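You operate a simulated robot arm through the tools that you are given. There is no shell and no other tool. Be economical: measure what you need, move in short steps, check, and stop when the job is done.

You are at the controls of a simulated two-armed robot. One attempt, no reset.

TASK
Put one of the small cans from the clear end of the steel bench on the clear part of the wooden table. Then take the wooden block from the taped area of the wooden table and leave it on the top shelf of the black shelf unit. Then press the zero button two times. Keep to this order. Set down upright: small can.

Only the result counts: the job must be done as asked and must still hold three seconds after the hand-in. Knocking over, shifting, dropping, spilling or breaking anything else fails it.

THE ROBOT
Two 7-joint arms with vacuum grippers on one trunk, on a base that drives. Base frame: it is fixed to the floor where the robot stands at the start and does not move with it; the origin is under the middle of the robot, x ahead of it, y to its left, z up; the surface under the hand at the start is at about z = 800. Lengths are in mm, angles in degrees, forces in N, time in s.
The left shoulder is at the start at [75, 167, 1285], the right one opposite. With the tool pointing down near the work surface each hand reaches from about 100 to 760 mm from the robot's upright axis, wherever it stands, measured 20 degrees to its own side. Places, roughly: clear part of the wooden table [-700, 200, 900]; top shelf of the black shelf unit [-400, 1100, 900]; wooden block (5x23x5 cm) [-900, 100, 900]; zero button [-900, 700, 900]. Payload 3.5 kg a hand.
Tool frame (each hand has its own): the origin (TCP) lies in the middle of the cups' lips, and z points out of the cups. The gripper has 2 cups of 32 mm across, covering 32 by 80 mm (tool x, y); the bellows give 10 mm. With the vacuum on, a cup seals on a smooth face that it is pressed against (1 to 4 N); it does not hold porous or soft things. The pull reaches 76 N.
Orientation is that of the tool frame in the base frame, as a unit quaternion [w, x, y, z]. With the cups facing straight down, the tool's x points along the base's -x, its y along +y and its z along -z.

THE INTERFACE
- The arms move only by the tool drive_tool. It takes "left_targets", "right_targets" or both (then of equal length, played together; a hand with none holds still); each is text: rows parted by semicolons, each of 7 numbers parted by spaces: the vacuum: 1 switches it on, 0 off, then the shift along the tool's x, y, z in mm, then the turn, a rotation vector about the tool's x, y, z in degrees. In form: vac dx dy dz ax ay az; .... A call has 1 to 10 rows; each row is the pose to reach, as a shift and turn from the pose commanded when the call began, along the tool's axes at that moment. A row lasts 0.2 s, in which the tool goes at most 50 mm and 8.6 degrees; a call with a longer step from one row to the next is refused whole, and so is a gripper value outside its range. Where a pose cannot be reached the arm comes as near as it can. A force on the tool above 40 N (or 10 N above the force at the start of the call, whichever is more), or a blocked arm, ends the call early, and 0.2 s more pass. The pull builds up within a second once a cup has sealed. Time passes only in rows, and 0.2 s behind the last, so rows that repeat a pose give it time. The reply holds the time, the measured pose of the TCP, the force on the tool along the base axes and the pull of the vacuum, in the units named above and with some noise, with the torque about the TCP (base axes, N m) and any sound that the robot's microphone picked up, and new pictures: "pictures" is both (left out), scene, wrist or none (wrist: the cameras of the hands that moved).
- Cameras (640 x 400 px; columns grow to the right, rows downward): "scene" is now at [97.3, 28.1, 1560.1]; the picture's right is [0.67, -0.74, -0.01], its down [-0.69, -0.62, -0.36] and it looks along [0.26, 0.25, -0.93] (base axes); focal length 214 px, centre (320, 200). "left" rides on the left gripper at [73, -19, -110] in its tool frame; the picture's right is [0.25, 0.97, 0.00], its down [-0.77, 0.20, -0.60] and it looks along [-0.58, 0.15, 0.80] (tool axes); focal length 218 px, centre (320, 200). "right" rides on the right gripper at [74, 19, -110] in its tool frame; the picture's right is [-0.25, 0.97, 0.00], its down [-0.77, -0.20, -0.60] and it looks along [-0.58, -0.15, 0.80] (tool axes); focal length 218 px, centre (320, 200). There is no depth. A picture from a camera that has moved, and an enlarged one, comes with that camera's place and axes in the base frame and with its lens.
- raise_lower(by): slides the trunk up (or, below 0, down) by that many mm; the arms and the scene camera ride with it, the base frame stays. It gives what a move gives, with no picture.
- base_move(legs): drives the robot by 1 to 6 legs, each [ahead, turn to the left] in mm and degrees, along the robot's own axes; the way and the turn of a leg run together, so that a leg with both is an arc; at most 1500 mm and 180 degrees a leg. The arms and the cameras ride along, it lands a little off, and it stops where it bumps. It gives what a move gives, and a new picture of the scene camera.
- head_to(pan, tilt): turns the head with the scene camera to pan (to the left, within 86 degrees either way) and tilt (down, from -29 to 69), counted from straight ahead of the robot. It gives what a move gives, and a new picture of the scene camera.
- zoom(camera, box): a new picture of the part [left, top, right, bottom] of that camera's present view, enlarged. The clock stands still meanwhile.
- sign_off(): hands the job in; it is judged then, once.

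Go step by step. Nothing tells you exact positions but the pictures and the camera data: compare them with the known pose of the tool, close in by small moves and look again before you grip or let go. The budget is 165 turns and 260 pictures, counting those below and the enlarged ones. Unless the task says otherwise, let go and move clear before handing in, and close with one line.

The tools are called after ">>>" as name(argument=value, ...) on one line, values as JSON. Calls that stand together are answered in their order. drive_tool: Moves the arms, as the interface text tells. Its arguments: {"type":"object","properties":{"left_targets":{"type":"string"},"right_targets":{"type":"string"},"pictures":{"type":"string","enum":["both","scene","wrist","none"]}},"required":[]} The other tools are called the same way: raise_lower (by) slides the trunk up or down; base_move (legs) drives the base; head_to (pan, tilt) turns the head that bears the scene camera; zoom (camera, box) takes an enlarged picture of a part of a camera's view; sign_off () hands the job in.

At the start:

```text
time_s: 0.0
left_tcp_pos: [427.0, 471.6, 1174.3]
left_tcp_rot: [-0.001, 0.002, 1.0, 0.002]
left_ft_force: [-1.2, -0.3, -0.1]
left_torque: [0.01, 0.01, 0.01]
left_pull: 0.0
right_tcp_pos: [460.5, 16.0, 1210.8]
right_tcp_rot: [0.0, 0.003, 1.0, 0.001]
right_ft_force: [0.8, -0.3, 0.8]
right_torque: [-0.01, 0.0, 0.01]
right_pull: 0.0
trunk travel left (down, up): [-775.0, 65.0]
robot x, y, heading: [-2.7, 0.6, 0.0]
head pan, tilt: [42.1, 68.8]
```

scene: 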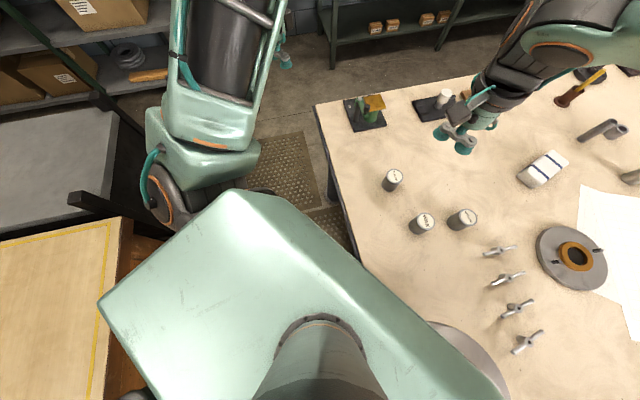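
right: 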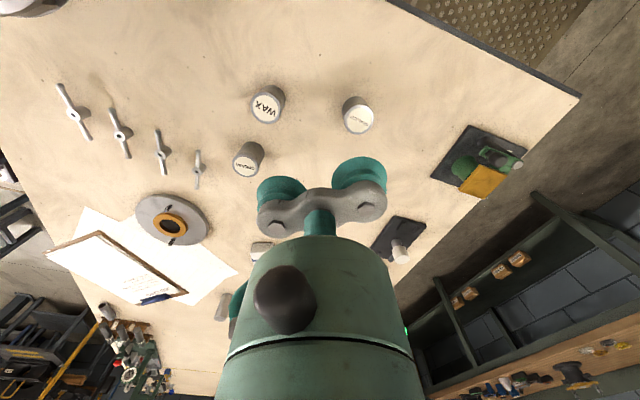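
left: 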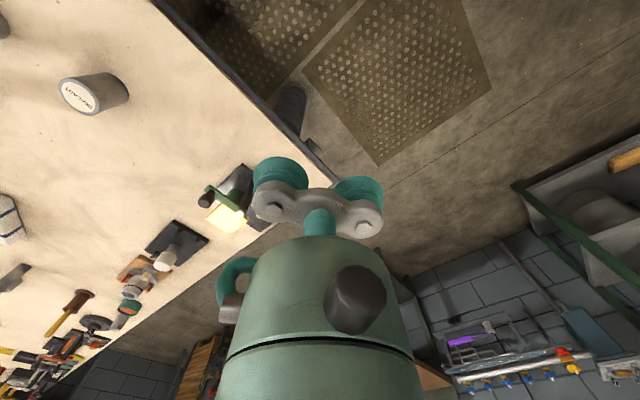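

I see a bench ahead with three cans on it, and a taped wooden surface behind on the left. I'll turn the head to survey before moving anything.

>>> head_to(pan=0, tilt=45)

>>> head_to(pan=86, tilt=35)

>>> head_to(pan=-86, tilt=35)

```text
time_s: 1.1
left_tcp_pos: [422.3, 476.1, 1169.8]
left_tcp_rot: [0.001, 0.003, 1.0, -0.001]
left_ft_force: [-0.1, 0.4, 0.7]
left_torque: [-0.01, 0.02, -0.01]
left_pull: 0.1
right_tcp_pos: [457.0, 18.6, 1207.5]
right_tcp_rot: [0.001, 0.003, 1.0, -0.001]
right_ft_force: [-0.3, -0.2, -0.2]
right_torque: [-0.02, 0.0, -0.02]
right_pull: 0.1
trunk travel left (down, up): [-775.0, 65.0]
robot x, y, heading: [2.6, -2.1, 0.1]
head pan, tilt: [0.0, 45.0]
camera scene: at [141.3, -15.9, 1588.1], right [0.0, -1.0, -0.01], down [-0.71, 0.01, -0.7], along [0.7, 0.01, -0.71], focal length 214 px, centre (320, 200)
```

scene: 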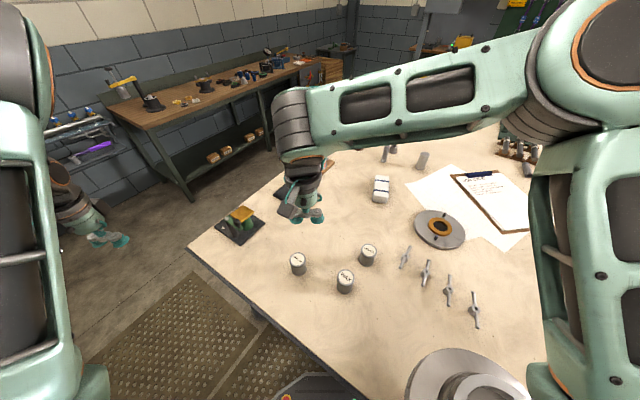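

```text
time_s: 2.7
left_tcp_pos: [422.4, 477.1, 1168.6]
left_tcp_rot: [0.001, 0.002, 1.0, -0.001]
left_ft_force: [0.2, 1.6, -0.3]
left_torque: [0.01, -0.02, -0.02]
left_pull: 0.0
right_tcp_pos: [455.8, 19.9, 1207.7]
right_tcp_rot: [0.0, 0.003, 1.0, -0.002]
right_ft_force: [0.0, 0.2, -0.2]
right_torque: [0.01, 0.0, 0.02]
right_pull: 0.0
trunk travel left (down, up): [-775.0, 65.0]
robot x, y, heading: [1.0, 2.4, 0.1]
head pan, tilt: [85.9, 35.0]
camera scene: at [65.9, 73.0, 1604.3], right [1.0, -0.07, -0.01], down [-0.05, -0.56, -0.82], along [0.05, 0.82, -0.57], focal length 214 px, centre (320, 200)
```

scene: 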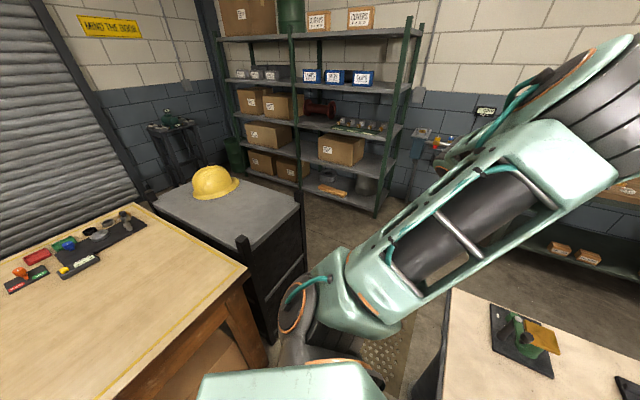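

```text
time_s: 5.3
left_tcp_pos: [422.2, 476.7, 1169.9]
left_tcp_rot: [0.0, 0.003, 1.0, -0.001]
left_ft_force: [0.2, -0.3, 0.8]
left_torque: [-0.02, 0.04, -0.03]
left_pull: 0.0
right_tcp_pos: [456.4, 19.4, 1206.9]
right_tcp_rot: [0.001, 0.002, 1.0, -0.002]
right_ft_force: [-0.1, 0.4, -0.1]
right_torque: [0.02, 0.01, -0.01]
right_pull: 0.0
trunk travel left (down, up): [-775.0, 65.0]
robot x, y, heading: [-0.7, -3.7, 0.2]
head pan, tilt: [-85.9, 35.0]
camera scene: at [65.9, -102.8, 1602.6], right [-1.0, -0.07, 0.01], down [-0.05, 0.58, -0.81], along [0.05, -0.81, -0.58], focal length 214 px, centre (320, 200)
```

scene: 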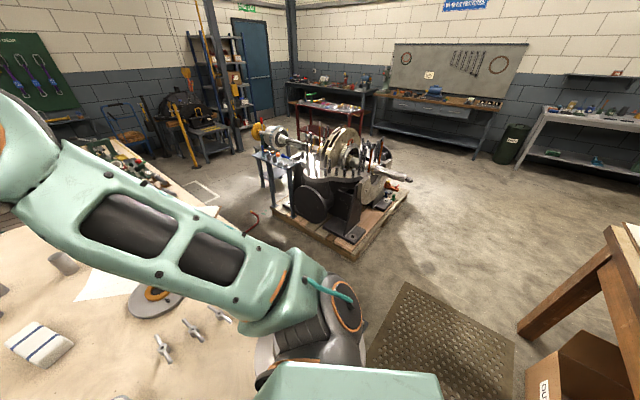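

Can at the bench's near corner is at about [537, 79], top near z 870. I'll zoom on the cans and move the right hand over it at height.

>>> drive_tool(right_targets="0 -30 20 30 0 0 0; 0 -60 35 70 0 0 0; 0 -81 40 110 0 0 0; 0 -81 40 150 0 0 0; 0 -81 40 190 0 0 0; 0 -81 40 210 0 0 0; 0 -81 40 210 0 0 0", pictures="wrist")

>>> head_to(pan=0, tilt=60)

```text
refused: row 2 steps farther than a row can; nothing moved
```

```text
time_s: 6.9
left_tcp_pos: [422.2, 476.5, 1169.3]
left_tcp_rot: [0.001, 0.003, 1.0, -0.001]
left_ft_force: [0.1, -0.1, -0.4]
left_torque: [0.04, -0.01, 0.0]
left_pull: 0.1
right_tcp_pos: [455.9, 19.4, 1207.7]
right_tcp_rot: [0.001, 0.002, 1.0, -0.001]
right_ft_force: [-0.3, 0.7, -0.1]
right_torque: [0.02, -0.01, 0.02]
right_pull: 0.1
trunk travel left (down, up): [-775.0, 65.0]
robot x, y, heading: [2.0, 2.1, -0.1]
head pan, tilt: [0.0, 60.0]
camera scene: at [126.1, -14.8, 1568.8], right [0.0, -1.0, -0.01], down [-0.87, 0.01, -0.49], along [0.49, 0.01, -0.87], focal length 214 px, centre (320, 200)
```

scene: 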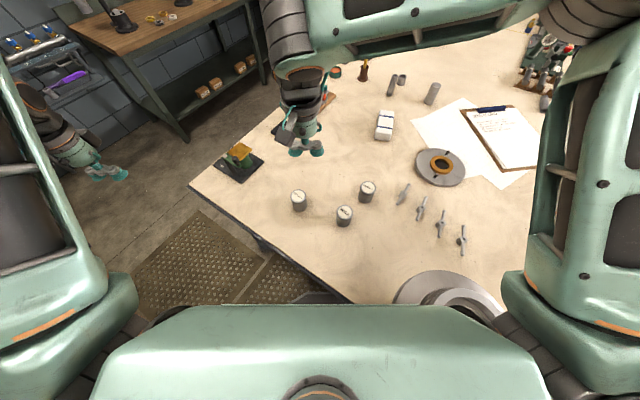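

The can is at about [533, 75]. I'm moving the right hand above it in smaller steps.

>>> drive_tool(right_targets="0 -25 10 30 0 0 0; 0 -50 20 65 0 0 0; 0 -77 32 95 0 0 0; 0 -77 32 140 0 0 0; 0 -77 32 185 0 0 0; 0 -77 32 220 0 0 0; 0 -77 32 220 0 0 0", pictures="both")

>>> zoom(camera="right", box=[240, 100, 400, 200])

```text
time_s: 8.5
left_tcp_pos: [422.7, 476.2, 1167.8]
left_tcp_rot: [0.0, 0.003, 1.0, 0.0]
left_ft_force: [0.0, -0.2, -0.7]
left_torque: [0.02, -0.01, 0.0]
left_pull: 0.2
right_tcp_pos: [534.9, 51.1, 988.8]
right_tcp_rot: [0.001, 0.003, 1.0, -0.001]
right_ft_force: [-0.1, 0.1, -0.2]
right_torque: [0.02, 0.0, -0.02]
right_pull: 0.1
trunk travel left (down, up): [-775.0, 65.0]
robot x, y, heading: [1.1, 0.3, -0.2]
head pan, tilt: [0.0, 60.0]
camera scene: at [125.5, -15.0, 1568.9], right [0.0, -1.0, -0.01], down [-0.87, 0.0, -0.49], along [0.49, 0.01, -0.87], focal length 214 px, centre (320, 200)
camera right: at [461.0, 71.4, 1098.1], right [0.26, 0.97, 0.0], down [0.77, -0.2, 0.61], along [0.59, -0.16, -0.8], focal length 218 px, centre (320, 200)
```

scene: 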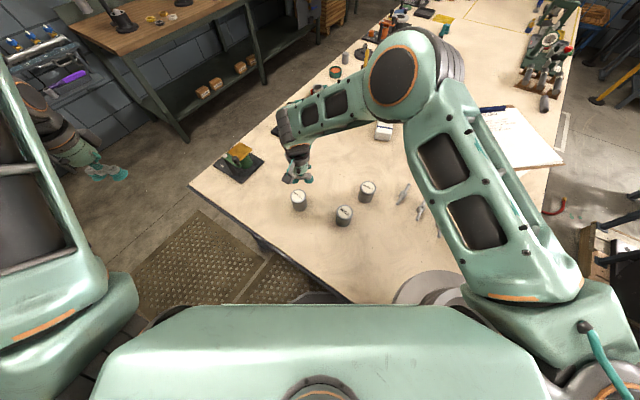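
right: 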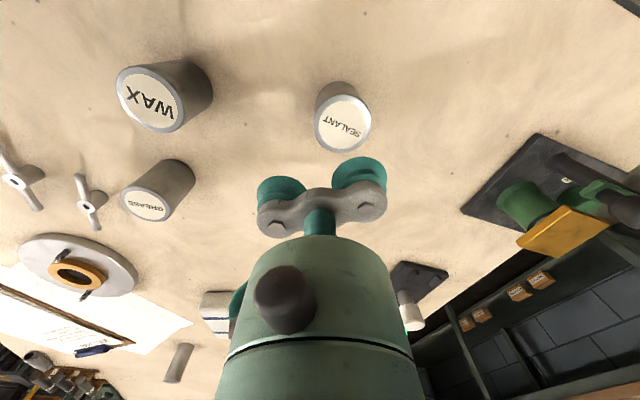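

```text
4.00 times, centred on (320, 150) of right
camera zoom: at [461.0, 71.4, 1098.1], right [0.26, 0.97, 0.0], down [0.77, -0.2, 0.61], along [0.59, -0.16, -0.8], focal length 873 px, centre (320, 400)
```

zoom: 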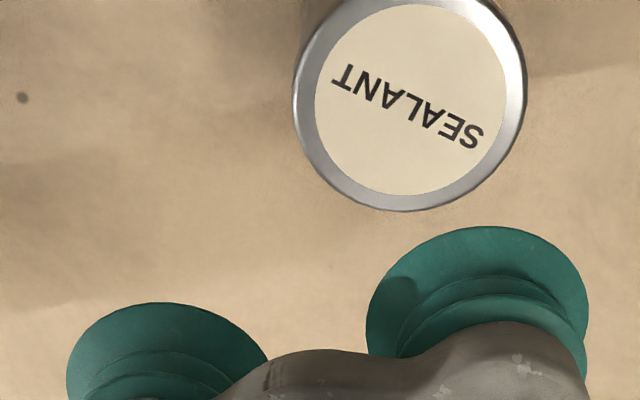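

SEALANT can's top is at about [542, 73, 870], 61 mm wide, so one cup fits on it. I'll centre the +y cup and descend partway.

>>> drive_tool(right_targets="0 -7 -2 35 0 0 0; 0 -7 -2 70 0 0 0; 0 -7 -2 90 0 0 0; 0 -7 -2 90 0 0 0", pictures="wrist")

>>> zoom(camera="right", box=[240, 110, 400, 210])

```text
time_s: 9.5
left_tcp_pos: [423.1, 476.2, 1168.7]
left_tcp_rot: [0.001, 0.003, 1.0, -0.001]
left_ft_force: [-0.9, -1.2, -1.3]
left_torque: [0.02, -0.03, -0.01]
left_pull: 0.0
right_tcp_pos: [539.8, 48.6, 897.1]
right_tcp_rot: [0.001, 0.003, 1.0, -0.002]
right_ft_force: [-0.8, -0.2, 0.2]
right_torque: [-0.01, 0.01, -0.02]
right_pull: 0.0
trunk travel left (down, up): [-775.0, 65.0]
robot x, y, heading: [-0.9, -3.3, 0.1]
head pan, tilt: [0.0, 60.0]
camera right: at [466.7, 68.4, 1008.0], right [0.26, 0.97, 0.0], down [0.77, -0.2, 0.61], along [0.59, -0.16, -0.8], focal length 218 px, centre (320, 200)
```

right: 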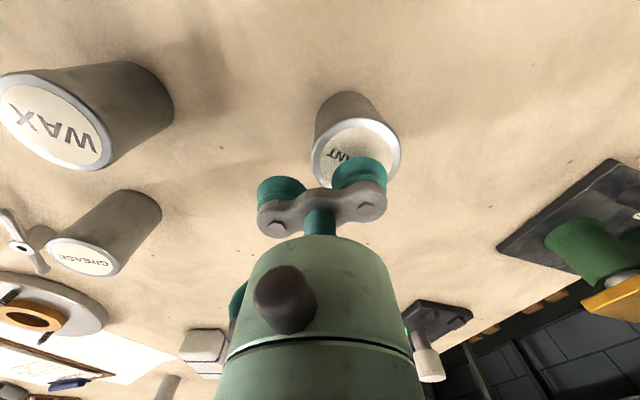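

```text
4.00 times, centred on (320, 160) of right
camera zoom: at [466.7, 68.4, 1008.0], right [0.26, 0.97, 0.0], down [0.77, -0.2, 0.61], along [0.59, -0.16, -0.8], focal length 873 px, centre (320, 360)
```

zoom: 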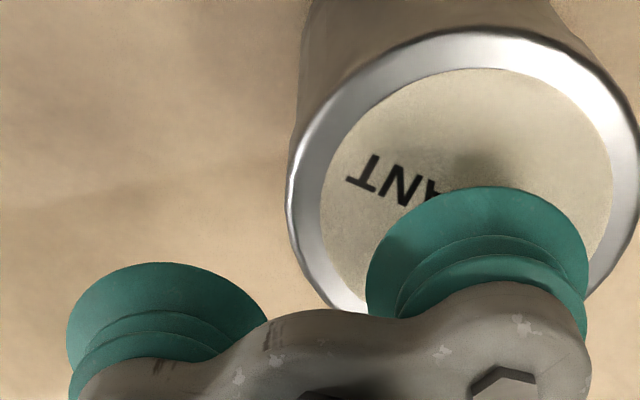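

The cup is over the can centre within 3 mm. I'll descend with vacuum on in small steps.

>>> drive_tool(right_targets="1 0 2 15 0 0 0; 1 0 2 22 0 0 0; 1 0 2 26 0 0 0; 1 0 2 30 0 0 0; 1 0 2 30 0 0 0", pictures="none")

```text
time_s: 10.7
left_tcp_pos: [421.0, 477.5, 1170.0]
left_tcp_rot: [0.001, 0.003, 1.0, -0.001]
left_ft_force: [0.0, 0.2, 1.2]
left_torque: [-0.01, 0.0, 0.0]
left_pull: 0.1
right_tcp_pos: [539.7, 49.2, 870.0]
right_tcp_rot: [0.003, 0.004, 1.0, -0.001]
right_ft_force: [12.7, -2.7, 31.1]
right_torque: [1.19, -0.01, -0.23]
right_pull: 38.1
trunk travel left (down, up): [-775.0, 65.0]
robot x, y, heading: [0.1, 0.5, -0.0]
head pan, tilt: [0.0, 60.0]
```

One cup sealed with 38 N. Lifting gently.

>>> drive_tool(right_targets="1 0 0 -8 0 0 0; 1 0 0 -20 0 0 0; 1 0 0 -40 0 0 0; 1 0 0 -80 0 0 0; 1 0 0 -120 0 0 0; 1 20 0 -160 0 0 0; 1 50 0 -190 0 0 0; 1 80 0 -220 0 0 0; 1 110 0 -250 0 0 0;1 110 0 -250 0 0 0", pictures="wrist")

```text
time_s: 12.9
left_tcp_pos: [423.5, 477.7, 1167.5]
left_tcp_rot: [0.0, 0.002, 1.0, -0.001]
left_ft_force: [0.1, -0.2, -1.0]
left_torque: [-0.01, 0.04, 0.01]
left_pull: 0.2
right_tcp_pos: [431.1, 52.9, 1117.6]
right_tcp_rot: [0.001, 0.003, 1.0, -0.001]
right_ft_force: [0.5, 0.0, -1.7]
right_torque: [0.75, -0.04, 0.01]
right_pull: 38.0
trunk travel left (down, up): [-775.0, 65.0]
robot x, y, heading: [-1.1, -2.3, 0.1]
head pan, tilt: [0.0, 60.0]
camera right: at [358.8, 72.2, 1227.5], right [0.26, 0.97, 0.0], down [0.77, -0.2, 0.61], along [0.58, -0.16, -0.8], focal length 218 px, centre (320, 200)
```

right: 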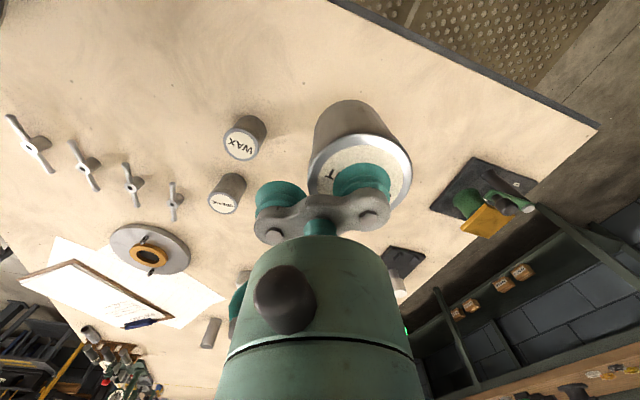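

The can hangs upright and the bench is undisturbed. I'll turn the robot left in place and view the wooden table.

>>> base_move(legs=[[0, 90]])

>>> head_to(pan=60, tilt=40)

```text
time_s: 17.2
left_tcp_pos: [-500.3, 393.8, 1168.9]
left_tcp_rot: [-0.001, 0.726, -0.688, 0.0]
left_ft_force: [0.4, 0.4, 0.0]
left_torque: [-0.01, 0.03, -0.01]
left_pull: 0.2
right_tcp_pos: [-77.5, 427.1, 1118.3]
right_tcp_rot: [-0.002, 0.726, -0.687, 0.0]
right_ft_force: [-0.1, 0.2, -2.1]
right_torque: [-0.04, 0.75, 0.02]
right_pull: 37.8
trunk travel left (down, up): [-775.0, 65.0]
robot x, y, heading: [1.6, -0.8, 93.3]
head pan, tilt: [0.0, 60.0]
camera scene: at [-5.3, 116.7, 1569.7], right [1.0, 0.06, 0.0], down [0.05, -0.86, -0.5], along [-0.03, 0.5, -0.87], focal length 214 px, centre (320, 200)
```

scene: 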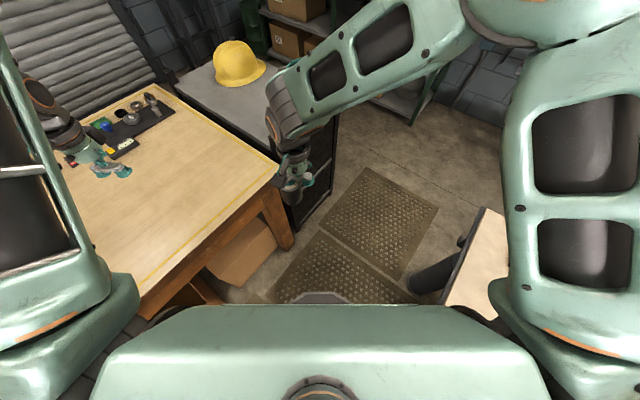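

```text
time_s: 18.6
left_tcp_pos: [-501.4, 393.7, 1164.8]
left_tcp_rot: [-0.001, 0.726, -0.688, 0.0]
left_ft_force: [-0.4, -0.7, -0.8]
left_torque: [0.0, 0.03, 0.04]
left_pull: 0.0
right_tcp_pos: [-77.7, 428.2, 1114.0]
right_tcp_rot: [-0.003, 0.725, -0.689, 0.0]
right_ft_force: [0.5, -0.5, -2.7]
right_torque: [-0.02, 0.75, 0.02]
right_pull: 37.6
trunk travel left (down, up): [-775.0, 65.0]
robot x, y, heading: [0.3, -3.3, 93.1]
head pan, tilt: [60.0, 40.0]
camera scene: at [-77.8, 88.4, 1596.4], right [0.45, 0.89, 0.0], down [0.57, -0.29, -0.77], along [-0.68, 0.34, -0.64], focal length 214 px, centre (320, 200)
```

scene: 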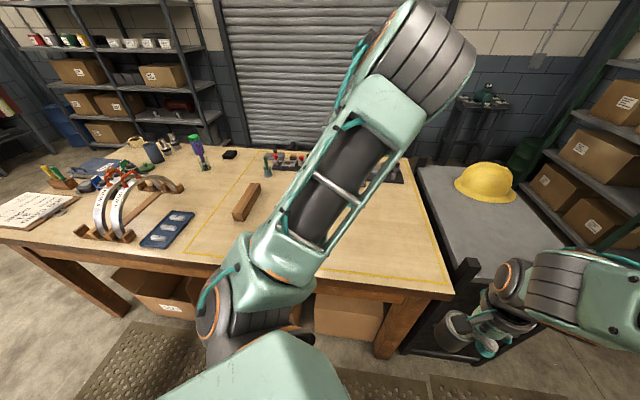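

The wooden block is at about [-965, 120], the taped area's near part is empty, and the black unit with the helmet is to the right. I'll turn the rest of the way to face the table.

>>> base_move(legs=[[0, 87]])

>>> head_to(pan=-10, tilt=45)

```text
time_s: 22.7
left_tcp_pos: [-417.5, -480.4, 1164.2]
left_tcp_rot: [-0.001, 1.0, 0.002, 0.001]
left_ft_force: [-0.1, 0.2, -0.1]
left_torque: [-0.01, 0.04, -0.02]
left_pull: 0.0
right_tcp_pos: [-428.5, -53.8, 1113.6]
right_tcp_rot: [-0.002, 1.0, 0.002, -0.003]
right_ft_force: [0.6, -0.4, -2.9]
right_torque: [-0.76, -0.04, 0.0]
right_pull: 37.5
trunk travel left (down, up): [-775.0, 65.0]
robot x, y, heading: [2.8, 3.6, -179.5]
head pan, tilt: [60.0, 40.0]
camera scene: at [-105.3, -50.9, 1596.4], right [-0.87, 0.49, -0.01], down [0.32, 0.55, -0.77], along [-0.37, -0.68, -0.64], focal length 214 px, centre (320, 200)
```

scene: 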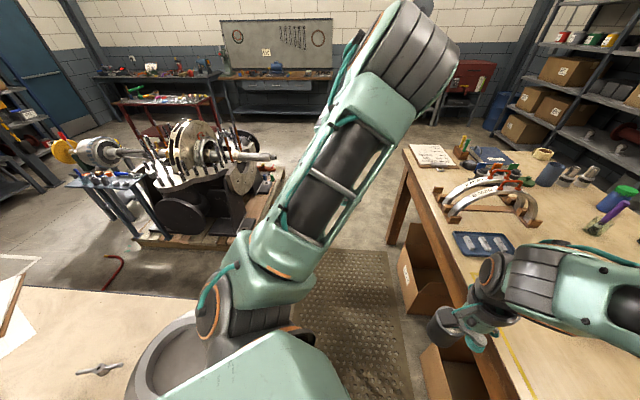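

```text
time_s: 24.1
left_tcp_pos: [-407.8, -492.4, 1158.7]
left_tcp_rot: [-0.007, 1.0, 0.001, -0.004]
left_ft_force: [0.1, 0.3, -0.1]
left_torque: [0.03, 0.04, -0.01]
left_pull: 0.2
right_tcp_pos: [-423.4, -65.8, 1111.8]
right_tcp_rot: [-0.004, 1.0, -0.002, -0.002]
right_ft_force: [0.1, 0.7, -2.9]
right_torque: [-0.76, 0.02, 0.04]
right_pull: 38.2
trunk travel left (down, up): [-775.0, 65.0]
robot x, y, heading: [3.1, -0.5, -179.6]
head pan, tilt: [-10.0, 45.0]
camera scene: at [-143.9, 34.8, 1587.5], right [0.17, 0.99, -0.01], down [0.7, -0.13, -0.7], along [-0.69, 0.11, -0.71], focal length 214 px, centre (320, 200)
```

scene: 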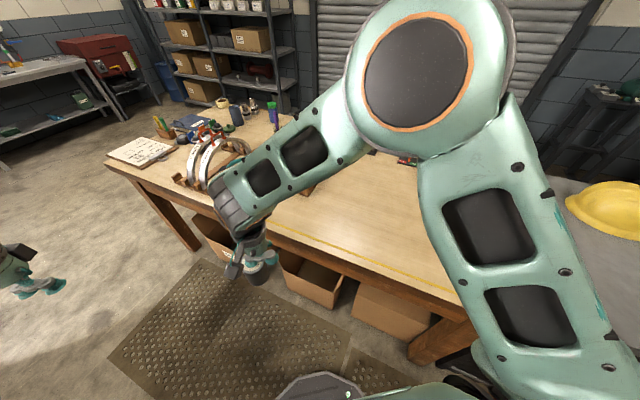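

The table's front edge is near x −510 and the tape line near −560. I'll drive forward 200 mm to bring the clear area into comfortable reach.

>>> base_move(legs=[[200, 0]])

>>> drive_tool(right_targets="1 0 45 0 0 0 0; 1 0 90 0 0 0 0; 1 0 135 0 0 0 0; 1 0 180 0 0 0 0; 1 0 225 0 0 0 0; 1 0 270 0 0 0 0; 1 0 270 0 0 0 0", pictures="both")

```text
time_s: 25.7
left_tcp_pos: [-608.0, -494.4, 1159.3]
left_tcp_rot: [-0.006, 1.0, 0.001, -0.005]
left_ft_force: [-1.4, 0.0, 0.2]
left_torque: [0.01, 0.0, 0.02]
left_pull: 0.1
right_tcp_pos: [-620.2, -69.3, 1112.0]
right_tcp_rot: [-0.008, 1.0, 0.001, -0.005]
right_ft_force: [-0.5, 0.1, -1.9]
right_torque: [-0.77, -0.04, 0.01]
right_pull: 37.4
trunk travel left (down, up): [-775.0, 65.0]
robot x, y, heading: [-201.9, -0.3, -179.5]
head pan, tilt: [-10.0, 45.0]
camera scene: at [-331.7, 14.4, 1589.0], right [0.16, 0.99, 0.0], down [0.7, -0.12, -0.71], along [-0.7, 0.11, -0.71], focal length 214 px, centre (320, 200)
```

scene: 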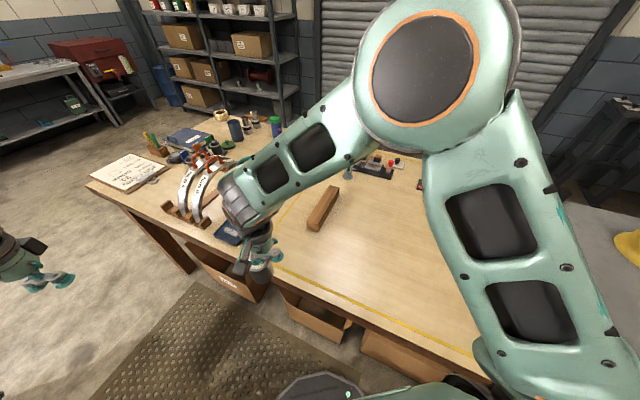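

```text
time_s: 27.3
left_tcp_pos: [-606.4, -496.6, 1154.8]
left_tcp_rot: [-0.006, 1.0, 0.0, -0.006]
left_ft_force: [-0.2, 0.1, 0.1]
left_torque: [0.0, -0.02, -0.03]
left_pull: 0.0
right_tcp_pos: [-614.8, -183.1, 1105.2]
right_tcp_rot: [-0.008, 1.0, 0.002, -0.005]
right_ft_force: [0.8, 0.2, -1.9]
right_torque: [-0.73, 0.04, 0.0]
right_pull: 37.8
right hand out of reach, approached as far as the arm can: row 3, 4, 5, 6, 7
trunk travel left (down, up): [-775.0, 65.0]
robot x, y, heading: [-199.8, -1.4, -179.3]
head pan, tilt: [-10.0, 45.0]
camera scene: at [-329.6, 12.1, 1589.2], right [0.16, 0.99, 0.0], down [0.7, -0.12, -0.71], along [-0.7, 0.12, -0.71], focal length 214 px, centre (320, 200)
camera right: at [-539.3, -204.5, 1215.1], right [-0.25, -0.97, -0.01], down [-0.76, 0.19, 0.62], along [-0.59, 0.16, -0.79], focal length 218 px, centre (320, 200)
```

scene: 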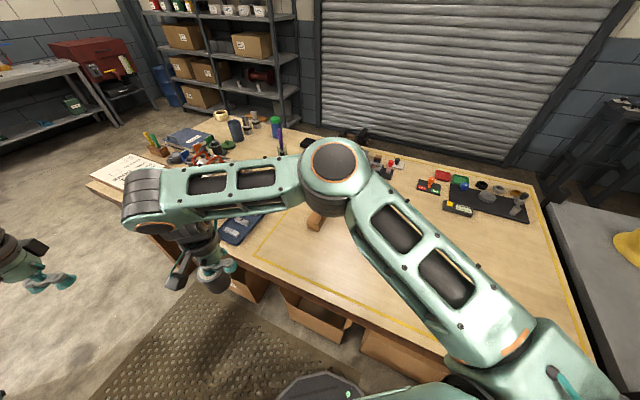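
right: 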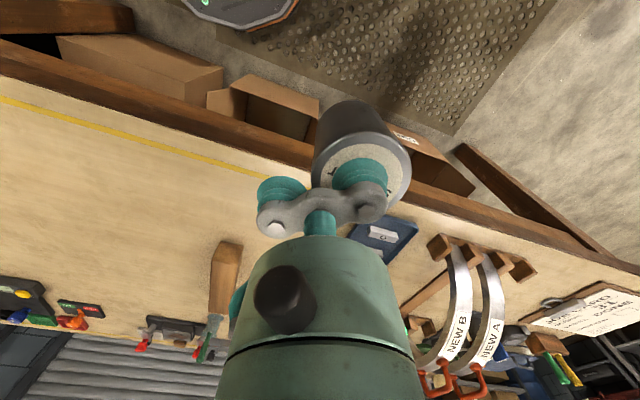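

The tool's +y now points to base −y, so I went the wrong way (harmlessly). Going back the other way, toward +y.

>>> drive_tool(right_targets="1 0 -45 0 0 0 0; 1 0 -90 0 0 0 0; 1 0 -135 0 0 0 0; 1 0 -180 0 0 0 0; 1 0 -180 0 0 0 0", pictures="none")

```text
time_s: 28.5
left_tcp_pos: [-606.7, -498.0, 1153.1]
left_tcp_rot: [-0.008, 1.0, 0.002, -0.005]
left_ft_force: [-0.7, -0.3, -0.3]
left_torque: [0.02, -0.02, -0.03]
left_pull: 0.1
right_tcp_pos: [-609.2, -6.1, 1113.1]
right_tcp_rot: [-0.009, 1.0, 0.002, -0.005]
right_ft_force: [0.2, 0.0, -2.8]
right_torque: [-0.74, -0.02, 0.02]
right_pull: 38.4
trunk travel left (down, up): [-775.0, 65.0]
robot x, y, heading: [-197.4, -2.3, -179.5]
head pan, tilt: [-10.0, 45.0]
```

Now moving to place above about [-700, 290].

>>> drive_tool(right_targets="1 -10 -45 0 0 0 0; 1 -20 -90 0 0 0 0; 1 -30 -135 0 0 0 0; 1 -45 -180 0 0 0 0; 1 -60 -225 0 0 0 0; 1 -75 -270 0 0 0 0; 1 -90 -315 0 0 0 0; 1 -90 -320 40 0 0 0; 1 -90 -320 40 0 0 0", pictures="both")

```text
time_s: 30.5
left_tcp_pos: [-605.7, -497.2, 1153.6]
left_tcp_rot: [-0.008, 1.0, 0.001, -0.005]
left_ft_force: [-0.1, 0.1, -0.1]
left_torque: [0.01, -0.03, 0.01]
left_pull: 0.0
right_tcp_pos: [-703.0, 311.2, 1077.3]
right_tcp_rot: [-0.009, 1.0, 0.001, -0.006]
right_ft_force: [-0.4, 0.6, -2.1]
right_torque: [-0.79, 0.03, 0.04]
right_pull: 38.1
trunk travel left (down, up): [-775.0, 65.0]
robot x, y, heading: [-197.5, -3.8, -179.7]
head pan, tilt: [-10.0, 45.0]
camera scene: at [-330.1, 10.9, 1589.2], right [0.16, 0.99, 0.0], down [0.7, -0.12, -0.71], along [-0.7, 0.12, -0.71], focal length 214 px, centre (320, 200)
camera right: at [-627.1, 289.6, 1186.1], right [-0.25, -0.97, -0.01], down [-0.76, 0.19, 0.62], along [-0.59, 0.17, -0.79], focal length 218 px, centre (320, 200)
```

scene: 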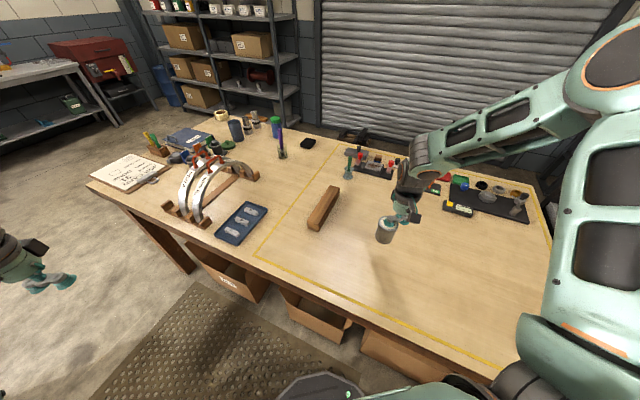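
right: 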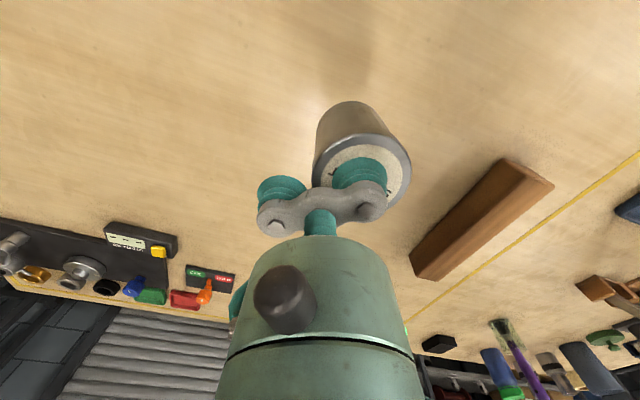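

Clear area below the can. I'll zoom in to calibrate the table height and see the button devices.

>>> zoom(camera="scene", box=[300, 130, 460, 230])

>>> zoom(camera="right", box=[60, 180, 300, 330])

>>> zoom(camera="right", box=[400, 140, 560, 290])

```text
4.00 times, centred on (380, 180) of scene
camera zoom: at [-330.1, 10.9, 1589.2], right [0.16, 0.99, 0.0], down [0.7, -0.12, -0.71], along [-0.7, 0.12, -0.71], focal length 858 px, centre (80, 280)
```

zoom: 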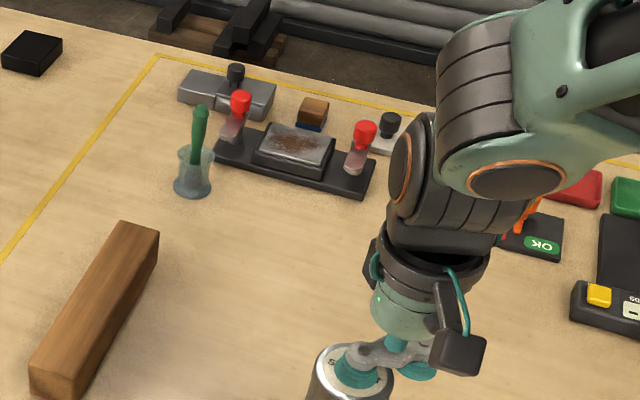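

```text
2.67 times, centred on (180, 255) of right
camera zoom: at [-627.1, 289.6, 1186.1], right [-0.25, -0.97, -0.01], down [-0.76, 0.19, 0.62], along [-0.59, 0.17, -0.79], focal length 582 px, centre (693, 53)
```

zoom: 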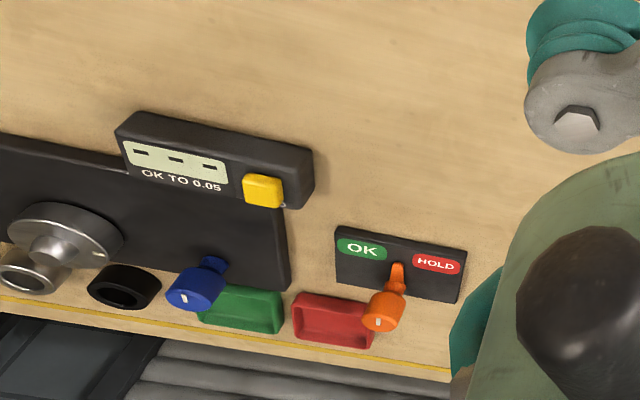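

```text
2.67 times, centred on (480, 215) of right
camera zoom: at [-627.1, 289.6, 1186.1], right [-0.25, -0.97, -0.01], down [-0.76, 0.19, 0.62], along [-0.59, 0.17, -0.79], focal length 582 px, centre (-107, 160)
```

zoom: 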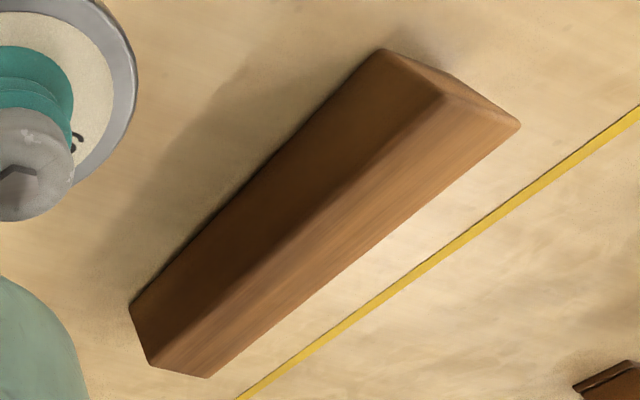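

The table top comes out near z 912, the block centre [-925, 132, 962], and the zero button is the yellow key on the black display. Lowering the can now.

>>> drive_tool(right_targets="1 0 0 40 0 0 0; 1 0 0 70 0 0 0; 1 0 0 70 0 0 0", pictures="wrist")

>>> zoom(camera="scene", box=[340, 190, 440, 270])

```text
time_s: 31.3
left_tcp_pos: [-606.5, -496.3, 1155.1]
left_tcp_rot: [-0.008, 1.0, 0.001, -0.006]
left_ft_force: [0.0, -0.2, -0.4]
left_torque: [0.0, 0.0, 0.02]
left_pull: 0.1
right_tcp_pos: [-702.2, 314.0, 1009.7]
right_tcp_rot: [-0.009, 1.0, 0.0, -0.006]
right_ft_force: [0.3, 0.9, -2.0]
right_torque: [-0.76, 0.02, 0.03]
right_pull: 38.1
trunk travel left (down, up): [-775.0, 65.0]
robot x, y, heading: [-198.9, -1.5, -179.4]
head pan, tilt: [-10.0, 45.0]
camera right: at [-627.5, 293.0, 1118.1], right [-0.25, -0.97, -0.01], down [-0.76, 0.19, 0.62], along [-0.59, 0.17, -0.79], focal length 218 px, centre (320, 200)
```

right: 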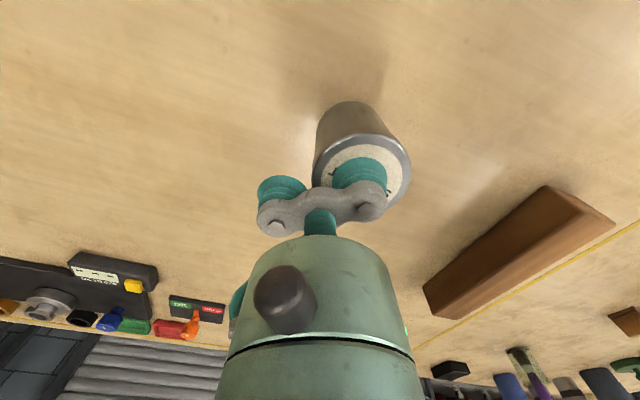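

```text
5.00 times, centred on (390, 230) of scene
camera zoom: at [-329.1, 11.9, 1589.3], right [0.16, 0.99, 0.0], down [0.7, -0.12, -0.71], along [-0.7, 0.12, -0.71], focal length 1072 px, centre (-30, 50)
```

zoom: 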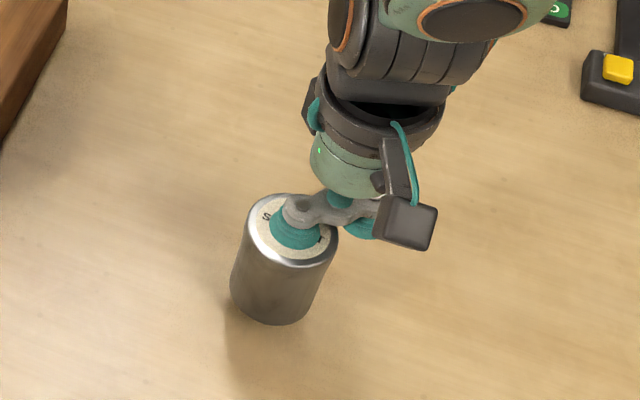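

Still slightly above the table. Descending in small steps.

>>> drive_tool(right_targets="1 0 0 5 0 0 0; 1 0 0 9 0 0 0; 1 0 0 12 0 0 0; 1 0 0 15 0 0 0; 1 0 0 15 0 0 0", pictures="none")

```text
time_s: 32.5
left_tcp_pos: [-606.4, -496.8, 1154.1]
left_tcp_rot: [-0.007, 1.0, 0.001, -0.006]
left_ft_force: [0.2, 0.1, 0.1]
left_torque: [-0.01, 0.0, 0.05]
left_pull: 0.0
right_tcp_pos: [-703.4, 316.2, 992.7]
right_tcp_rot: [-0.009, 1.0, 0.001, -0.006]
right_ft_force: [-0.7, 0.3, -2.3]
right_torque: [-0.75, 0.03, 0.01]
right_pull: 38.0
trunk travel left (down, up): [-775.0, 65.0]
robot x, y, heading: [-196.0, 0.2, -179.6]
head pan, tilt: [-10.0, 45.0]
```

>>> drive_tool(right_targets="1 0 0 3 0 0 0; 1 0 0 6 0 0 0; 1 0 0 6 0 0 0", pictures="none")

>>> zoom(camera="scene", box=[360, 200, 440, 270])

```text
time_s: 33.3
left_tcp_pos: [-604.8, -496.9, 1154.1]
left_tcp_rot: [-0.008, 1.0, 0.001, -0.006]
left_ft_force: [0.0, -0.3, 0.3]
left_torque: [0.03, 0.01, -0.02]
left_pull: 0.1
right_tcp_pos: [-702.0, 314.7, 988.3]
right_tcp_rot: [-0.009, 1.0, 0.0, -0.008]
right_ft_force: [-4.8, 4.8, 17.9]
right_torque: [-1.17, -0.07, -0.09]
right_pull: 37.9
trunk travel left (down, up): [-775.0, 65.0]
robot x, y, heading: [-197.5, -2.1, -179.4]
head pan, tilt: [-10.0, 45.0]
```

```text
5.71 times, centred on (400, 235) of scene
camera zoom: at [-329.4, 11.4, 1589.6], right [0.16, 0.99, 0.0], down [0.7, -0.12, -0.71], along [-0.7, 0.12, -0.71], focal length 1226 px, centre (-137, 0)
```

zoom: 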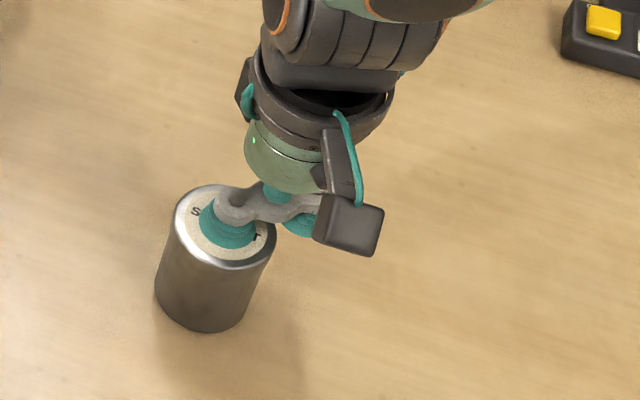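

The can rests on the table with 18 N contact. I'll release the vacuum, wait, and lift straight up.

>>> drive_tool(right_targets="0 0 0 -2 0 0 0; 0 0 0 -3 0 0 0; 0 0 0 -3 0 0 0; 0 0 0 -3 0 0 0; 0 0 0 -3 0 0 0; 0 0 0 -6 0 0 0; 0 0 0 -15 0 0 0; 0 0 0 -40 0 0 0;0 0 0 -80 0 0 0; 0 0 0 -80 0 0 0", pictures="both")

```text
time_s: 35.5
left_tcp_pos: [-607.4, -497.0, 1155.2]
left_tcp_rot: [-0.007, 1.0, 0.001, -0.006]
left_ft_force: [0.0, -1.0, -0.6]
left_torque: [0.05, -0.01, 0.01]
left_pull: 0.1
right_tcp_pos: [-703.0, 312.6, 1066.4]
right_tcp_rot: [-0.009, 1.0, 0.001, -0.006]
right_ft_force: [-0.1, -0.5, 0.0]
right_torque: [-0.01, -0.03, -0.03]
right_pull: 0.1
trunk travel left (down, up): [-775.0, 65.0]
robot x, y, heading: [-202.0, 1.1, -179.2]
head pan, tilt: [-10.0, 45.0]
camera scene: at [-331.4, 12.3, 1589.0], right [0.16, 0.99, 0.0], down [0.7, -0.12, -0.71], along [-0.7, 0.12, -0.71], focal length 214 px, centre (320, 200)
camera right: at [-627.9, 290.6, 1176.4], right [-0.25, -0.97, -0.01], down [-0.76, 0.19, 0.62], along [-0.59, 0.17, -0.79], focal length 218 px, centre (320, 200)
```

scene: 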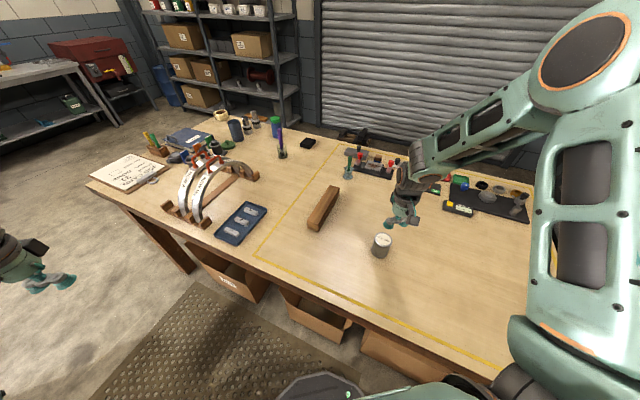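
right: 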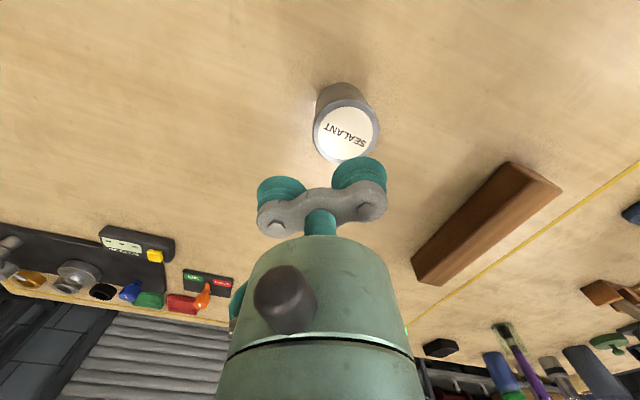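

The can stands upright on the table. Next is the block: I'll edge 45 mm forward for reach, then raise the hand and turn it to align with the block.

>>> base_move(legs=[[45, 0]])

>>> drive_tool(right_targets="0 0 0 -20 0 0 -7; 0 -20 30 -20 0 0 -14; 0 -45 60 -20 0 0 -21; 0 -70 90 -20 0 0 -28; 0 -100 115 -20 0 0 -35; 0 -130 140 -20 0 0 -42; 0 -155 165 -20 0 0 -49; 0 -177 178 -20 0 0 -56.3; 0 -177 178 -20 0 0 -56.3", pictures="both")

```text
time_s: 36.4
left_tcp_pos: [-643.7, -497.4, 1158.4]
left_tcp_rot: [-0.006, 1.0, 0.001, -0.011]
left_ft_force: [0.3, 0.8, 0.4]
left_torque: [0.0, 0.09, 0.0]
left_pull: 0.1
right_tcp_pos: [-738.9, 311.4, 1073.1]
right_tcp_rot: [-0.009, 1.0, 0.001, -0.012]
right_ft_force: [-0.2, -0.3, -1.0]
right_torque: [-0.02, 0.08, 0.02]
right_pull: 0.0
trunk travel left (down, up): [-775.0, 65.0]
robot x, y, heading: [-245.0, 0.4, -179.4]
head pan, tilt: [-10.0, 45.0]
camera scene: at [-362.9, 11.4, 1590.5], right [0.17, 0.99, 0.0], down [0.69, -0.12, -0.71], along [-0.7, 0.12, -0.7], focal length 214 px, centre (320, 200)
```

scene: 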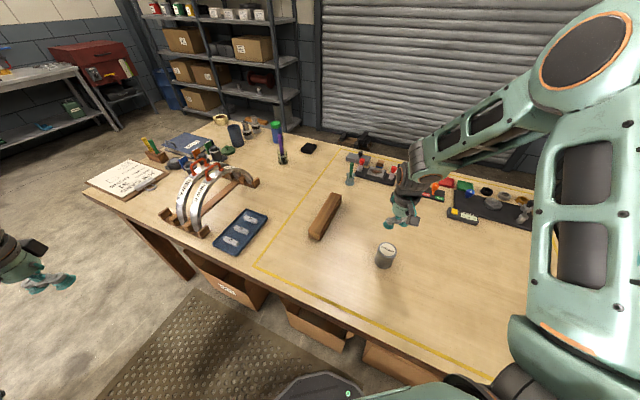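

```text
time_s: 38.4
left_tcp_pos: [-652.1, -496.6, 1151.4]
left_tcp_rot: [-0.007, 1.0, 0.001, -0.006]
left_ft_force: [-0.5, -0.3, -0.5]
left_torque: [0.0, 0.01, 0.01]
left_pull: 0.1
right_tcp_pos: [-928.2, 135.1, 1082.2]
right_tcp_rot: [-0.01, 0.881, 0.473, 0.0]
right_ft_force: [0.6, -0.2, -0.8]
right_torque: [0.0, 0.03, 0.0]
right_pull: 0.1
trunk travel left (down, up): [-775.0, 65.0]
robot x, y, heading: [-248.3, 0.1, -179.6]
head pan, tilt: [-10.0, 45.0]
camera scene: at [-377.0, 11.7, 1589.1], right [0.16, 0.99, 0.0], down [0.7, -0.12, -0.71], along [-0.7, 0.12, -0.71], focal length 214 px, centre (320, 200)
camera right: at [-869.6, 182.7, 1192.3], right [0.67, -0.75, -0.02], down [-0.59, -0.54, 0.6], along [-0.46, -0.39, -0.8], focal length 218 px, centre (320, 200)
```

scene: 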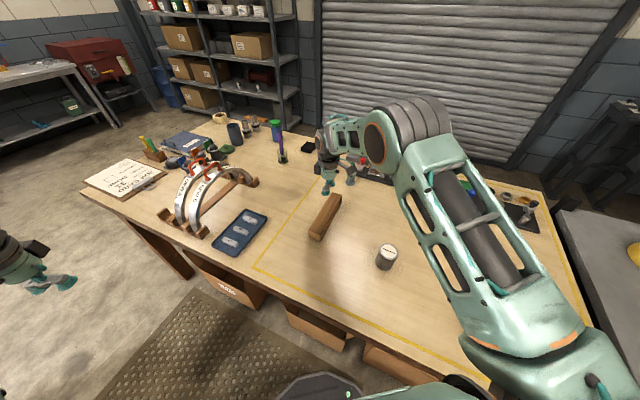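
right: 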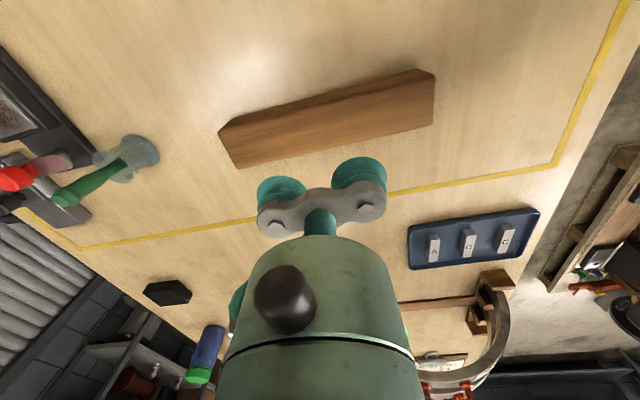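

The block's top centre reads about [-926, 129, 962], aligned within 1°. Adjusting a few mm and descending to just above.

>>> drive_tool(right_targets="0 -3 4 45 0 0 0; 0 -3 4 85 0 0 0; 0 -3 4 97 0 0 0; 0 -3 4 97 0 0 0", pictures="wrist")

>>> zoom(camera="scene", box=[280, 160, 380, 240])

```text
time_s: 39.4
left_tcp_pos: [-653.0, -497.6, 1150.2]
left_tcp_rot: [-0.006, 1.0, 0.002, -0.006]
left_ft_force: [-0.2, 0.4, -0.6]
left_torque: [0.0, -0.02, 0.01]
left_pull: 0.0
right_tcp_pos: [-926.8, 129.2, 983.6]
right_tcp_rot: [-0.012, 0.881, 0.472, -0.001]
right_ft_force: [-0.2, -0.2, 0.0]
right_torque: [0.03, 0.0, 0.0]
right_pull: 0.0
trunk travel left (down, up): [-775.0, 65.0]
robot x, y, heading: [-245.8, -1.3, -179.6]
head pan, tilt: [-10.0, 45.0]
camera right: at [-868.8, 176.8, 1094.3], right [0.67, -0.75, -0.02], down [-0.59, -0.54, 0.6], along [-0.46, -0.39, -0.8], focal length 218 px, centre (320, 200)
```

right: 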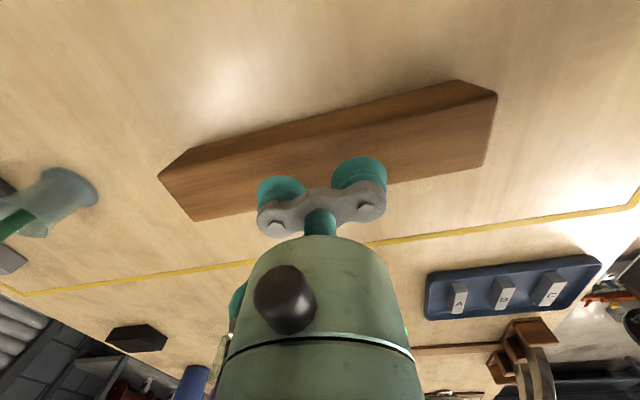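

```text
5.00 times, centred on (330, 200) of scene
camera zoom: at [-377.2, 10.9, 1589.1], right [0.16, 0.99, 0.0], down [0.7, -0.12, -0.71], along [-0.7, 0.12, -0.71], focal length 1072 px, centre (270, 200)
```

zoom: 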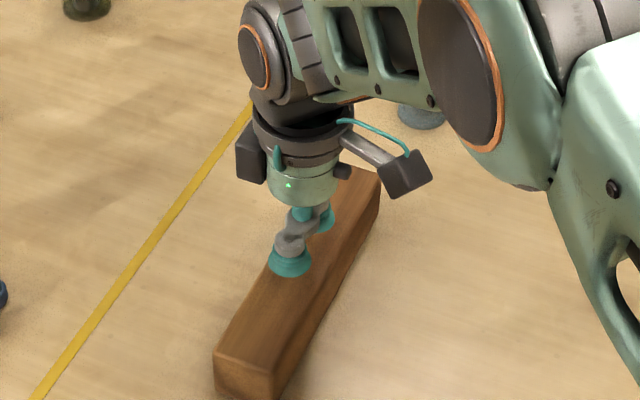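

Aligned. Pressing on with vacuum.

>>> drive_tool(right_targets="1 3 0 10 0 0 0; 1 3 0 16 0 0 0; 1 3 0 20 0 0 0; 1 3 0 23 0 0 0; 1 3 0 23 0 0 0;1 3 0 23 0 0 0", pictures="none")

```text
time_s: 40.8
left_tcp_pos: [-653.5, -496.7, 1149.8]
left_tcp_rot: [-0.007, 1.0, 0.0, -0.006]
left_ft_force: [0.9, 1.1, -0.1]
left_torque: [-0.01, -0.01, 0.0]
left_pull: 0.1
right_tcp_pos: [-922.5, 132.2, 961.9]
right_tcp_rot: [-0.01, 0.882, 0.472, -0.001]
right_ft_force: [0.7, 1.3, 0.3]
right_torque: [-0.12, -0.17, 0.07]
right_pull: 75.1
trunk travel left (down, up): [-775.0, 65.0]
robot x, y, heading: [-243.1, 1.5, -179.5]
head pan, tilt: [-10.0, 45.0]
```

Both cups sealed (75 N). Lifting straight up and retracting a bit.

>>> drive_tool(right_targets="1 0 0 -10 0 0 0; 1 0 0 -40 0 0 0; 1 0 0 -85 0 0 0; 1 0 0 -130 0 0 0; 1 0 0 -170 0 0 0; 1 20 10 -200 0 0 0; 1 40 30 -220 0 0 0; 1 65 60 -220 0 0 0; 1 90 90 -220 0 0 0; 1 90 90 -220 0 0 0", pictures="both")

```text
time_s: 43.0
left_tcp_pos: [-653.2, -498.5, 1150.1]
left_tcp_rot: [-0.007, 1.0, 0.0, -0.006]
left_ft_force: [0.6, -0.2, 0.2]
left_torque: [-0.02, -0.02, -0.02]
left_pull: 0.1
right_tcp_pos: [-796.1, 155.3, 1182.5]
right_tcp_rot: [-0.01, 0.881, 0.473, 0.0]
right_ft_force: [0.3, -0.3, -3.1]
right_torque: [0.0, 0.0, -0.02]
right_pull: 75.5
trunk travel left (down, up): [-775.0, 65.0]
robot x, y, heading: [-246.8, -1.3, -179.4]
head pan, tilt: [-10.0, 45.0]
camera scene: at [-378.0, 11.3, 1589.1], right [0.16, 0.99, 0.0], down [0.7, -0.12, -0.71], along [-0.7, 0.12, -0.71], focal length 214 px, centre (320, 200)
camera right: at [-737.7, 203.4, 1292.0], right [0.67, -0.75, -0.02], down [-0.59, -0.54, 0.6], along [-0.46, -0.39, -0.8], focal length 218 px, centre (320, 200)
```

scene: 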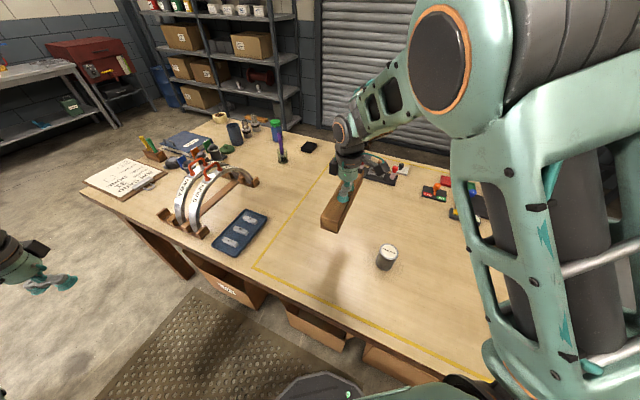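
right: 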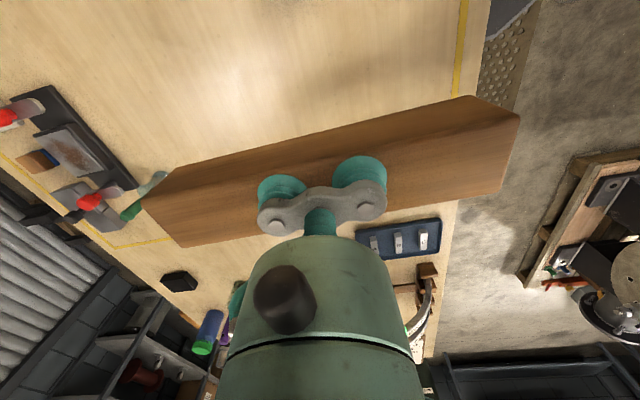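

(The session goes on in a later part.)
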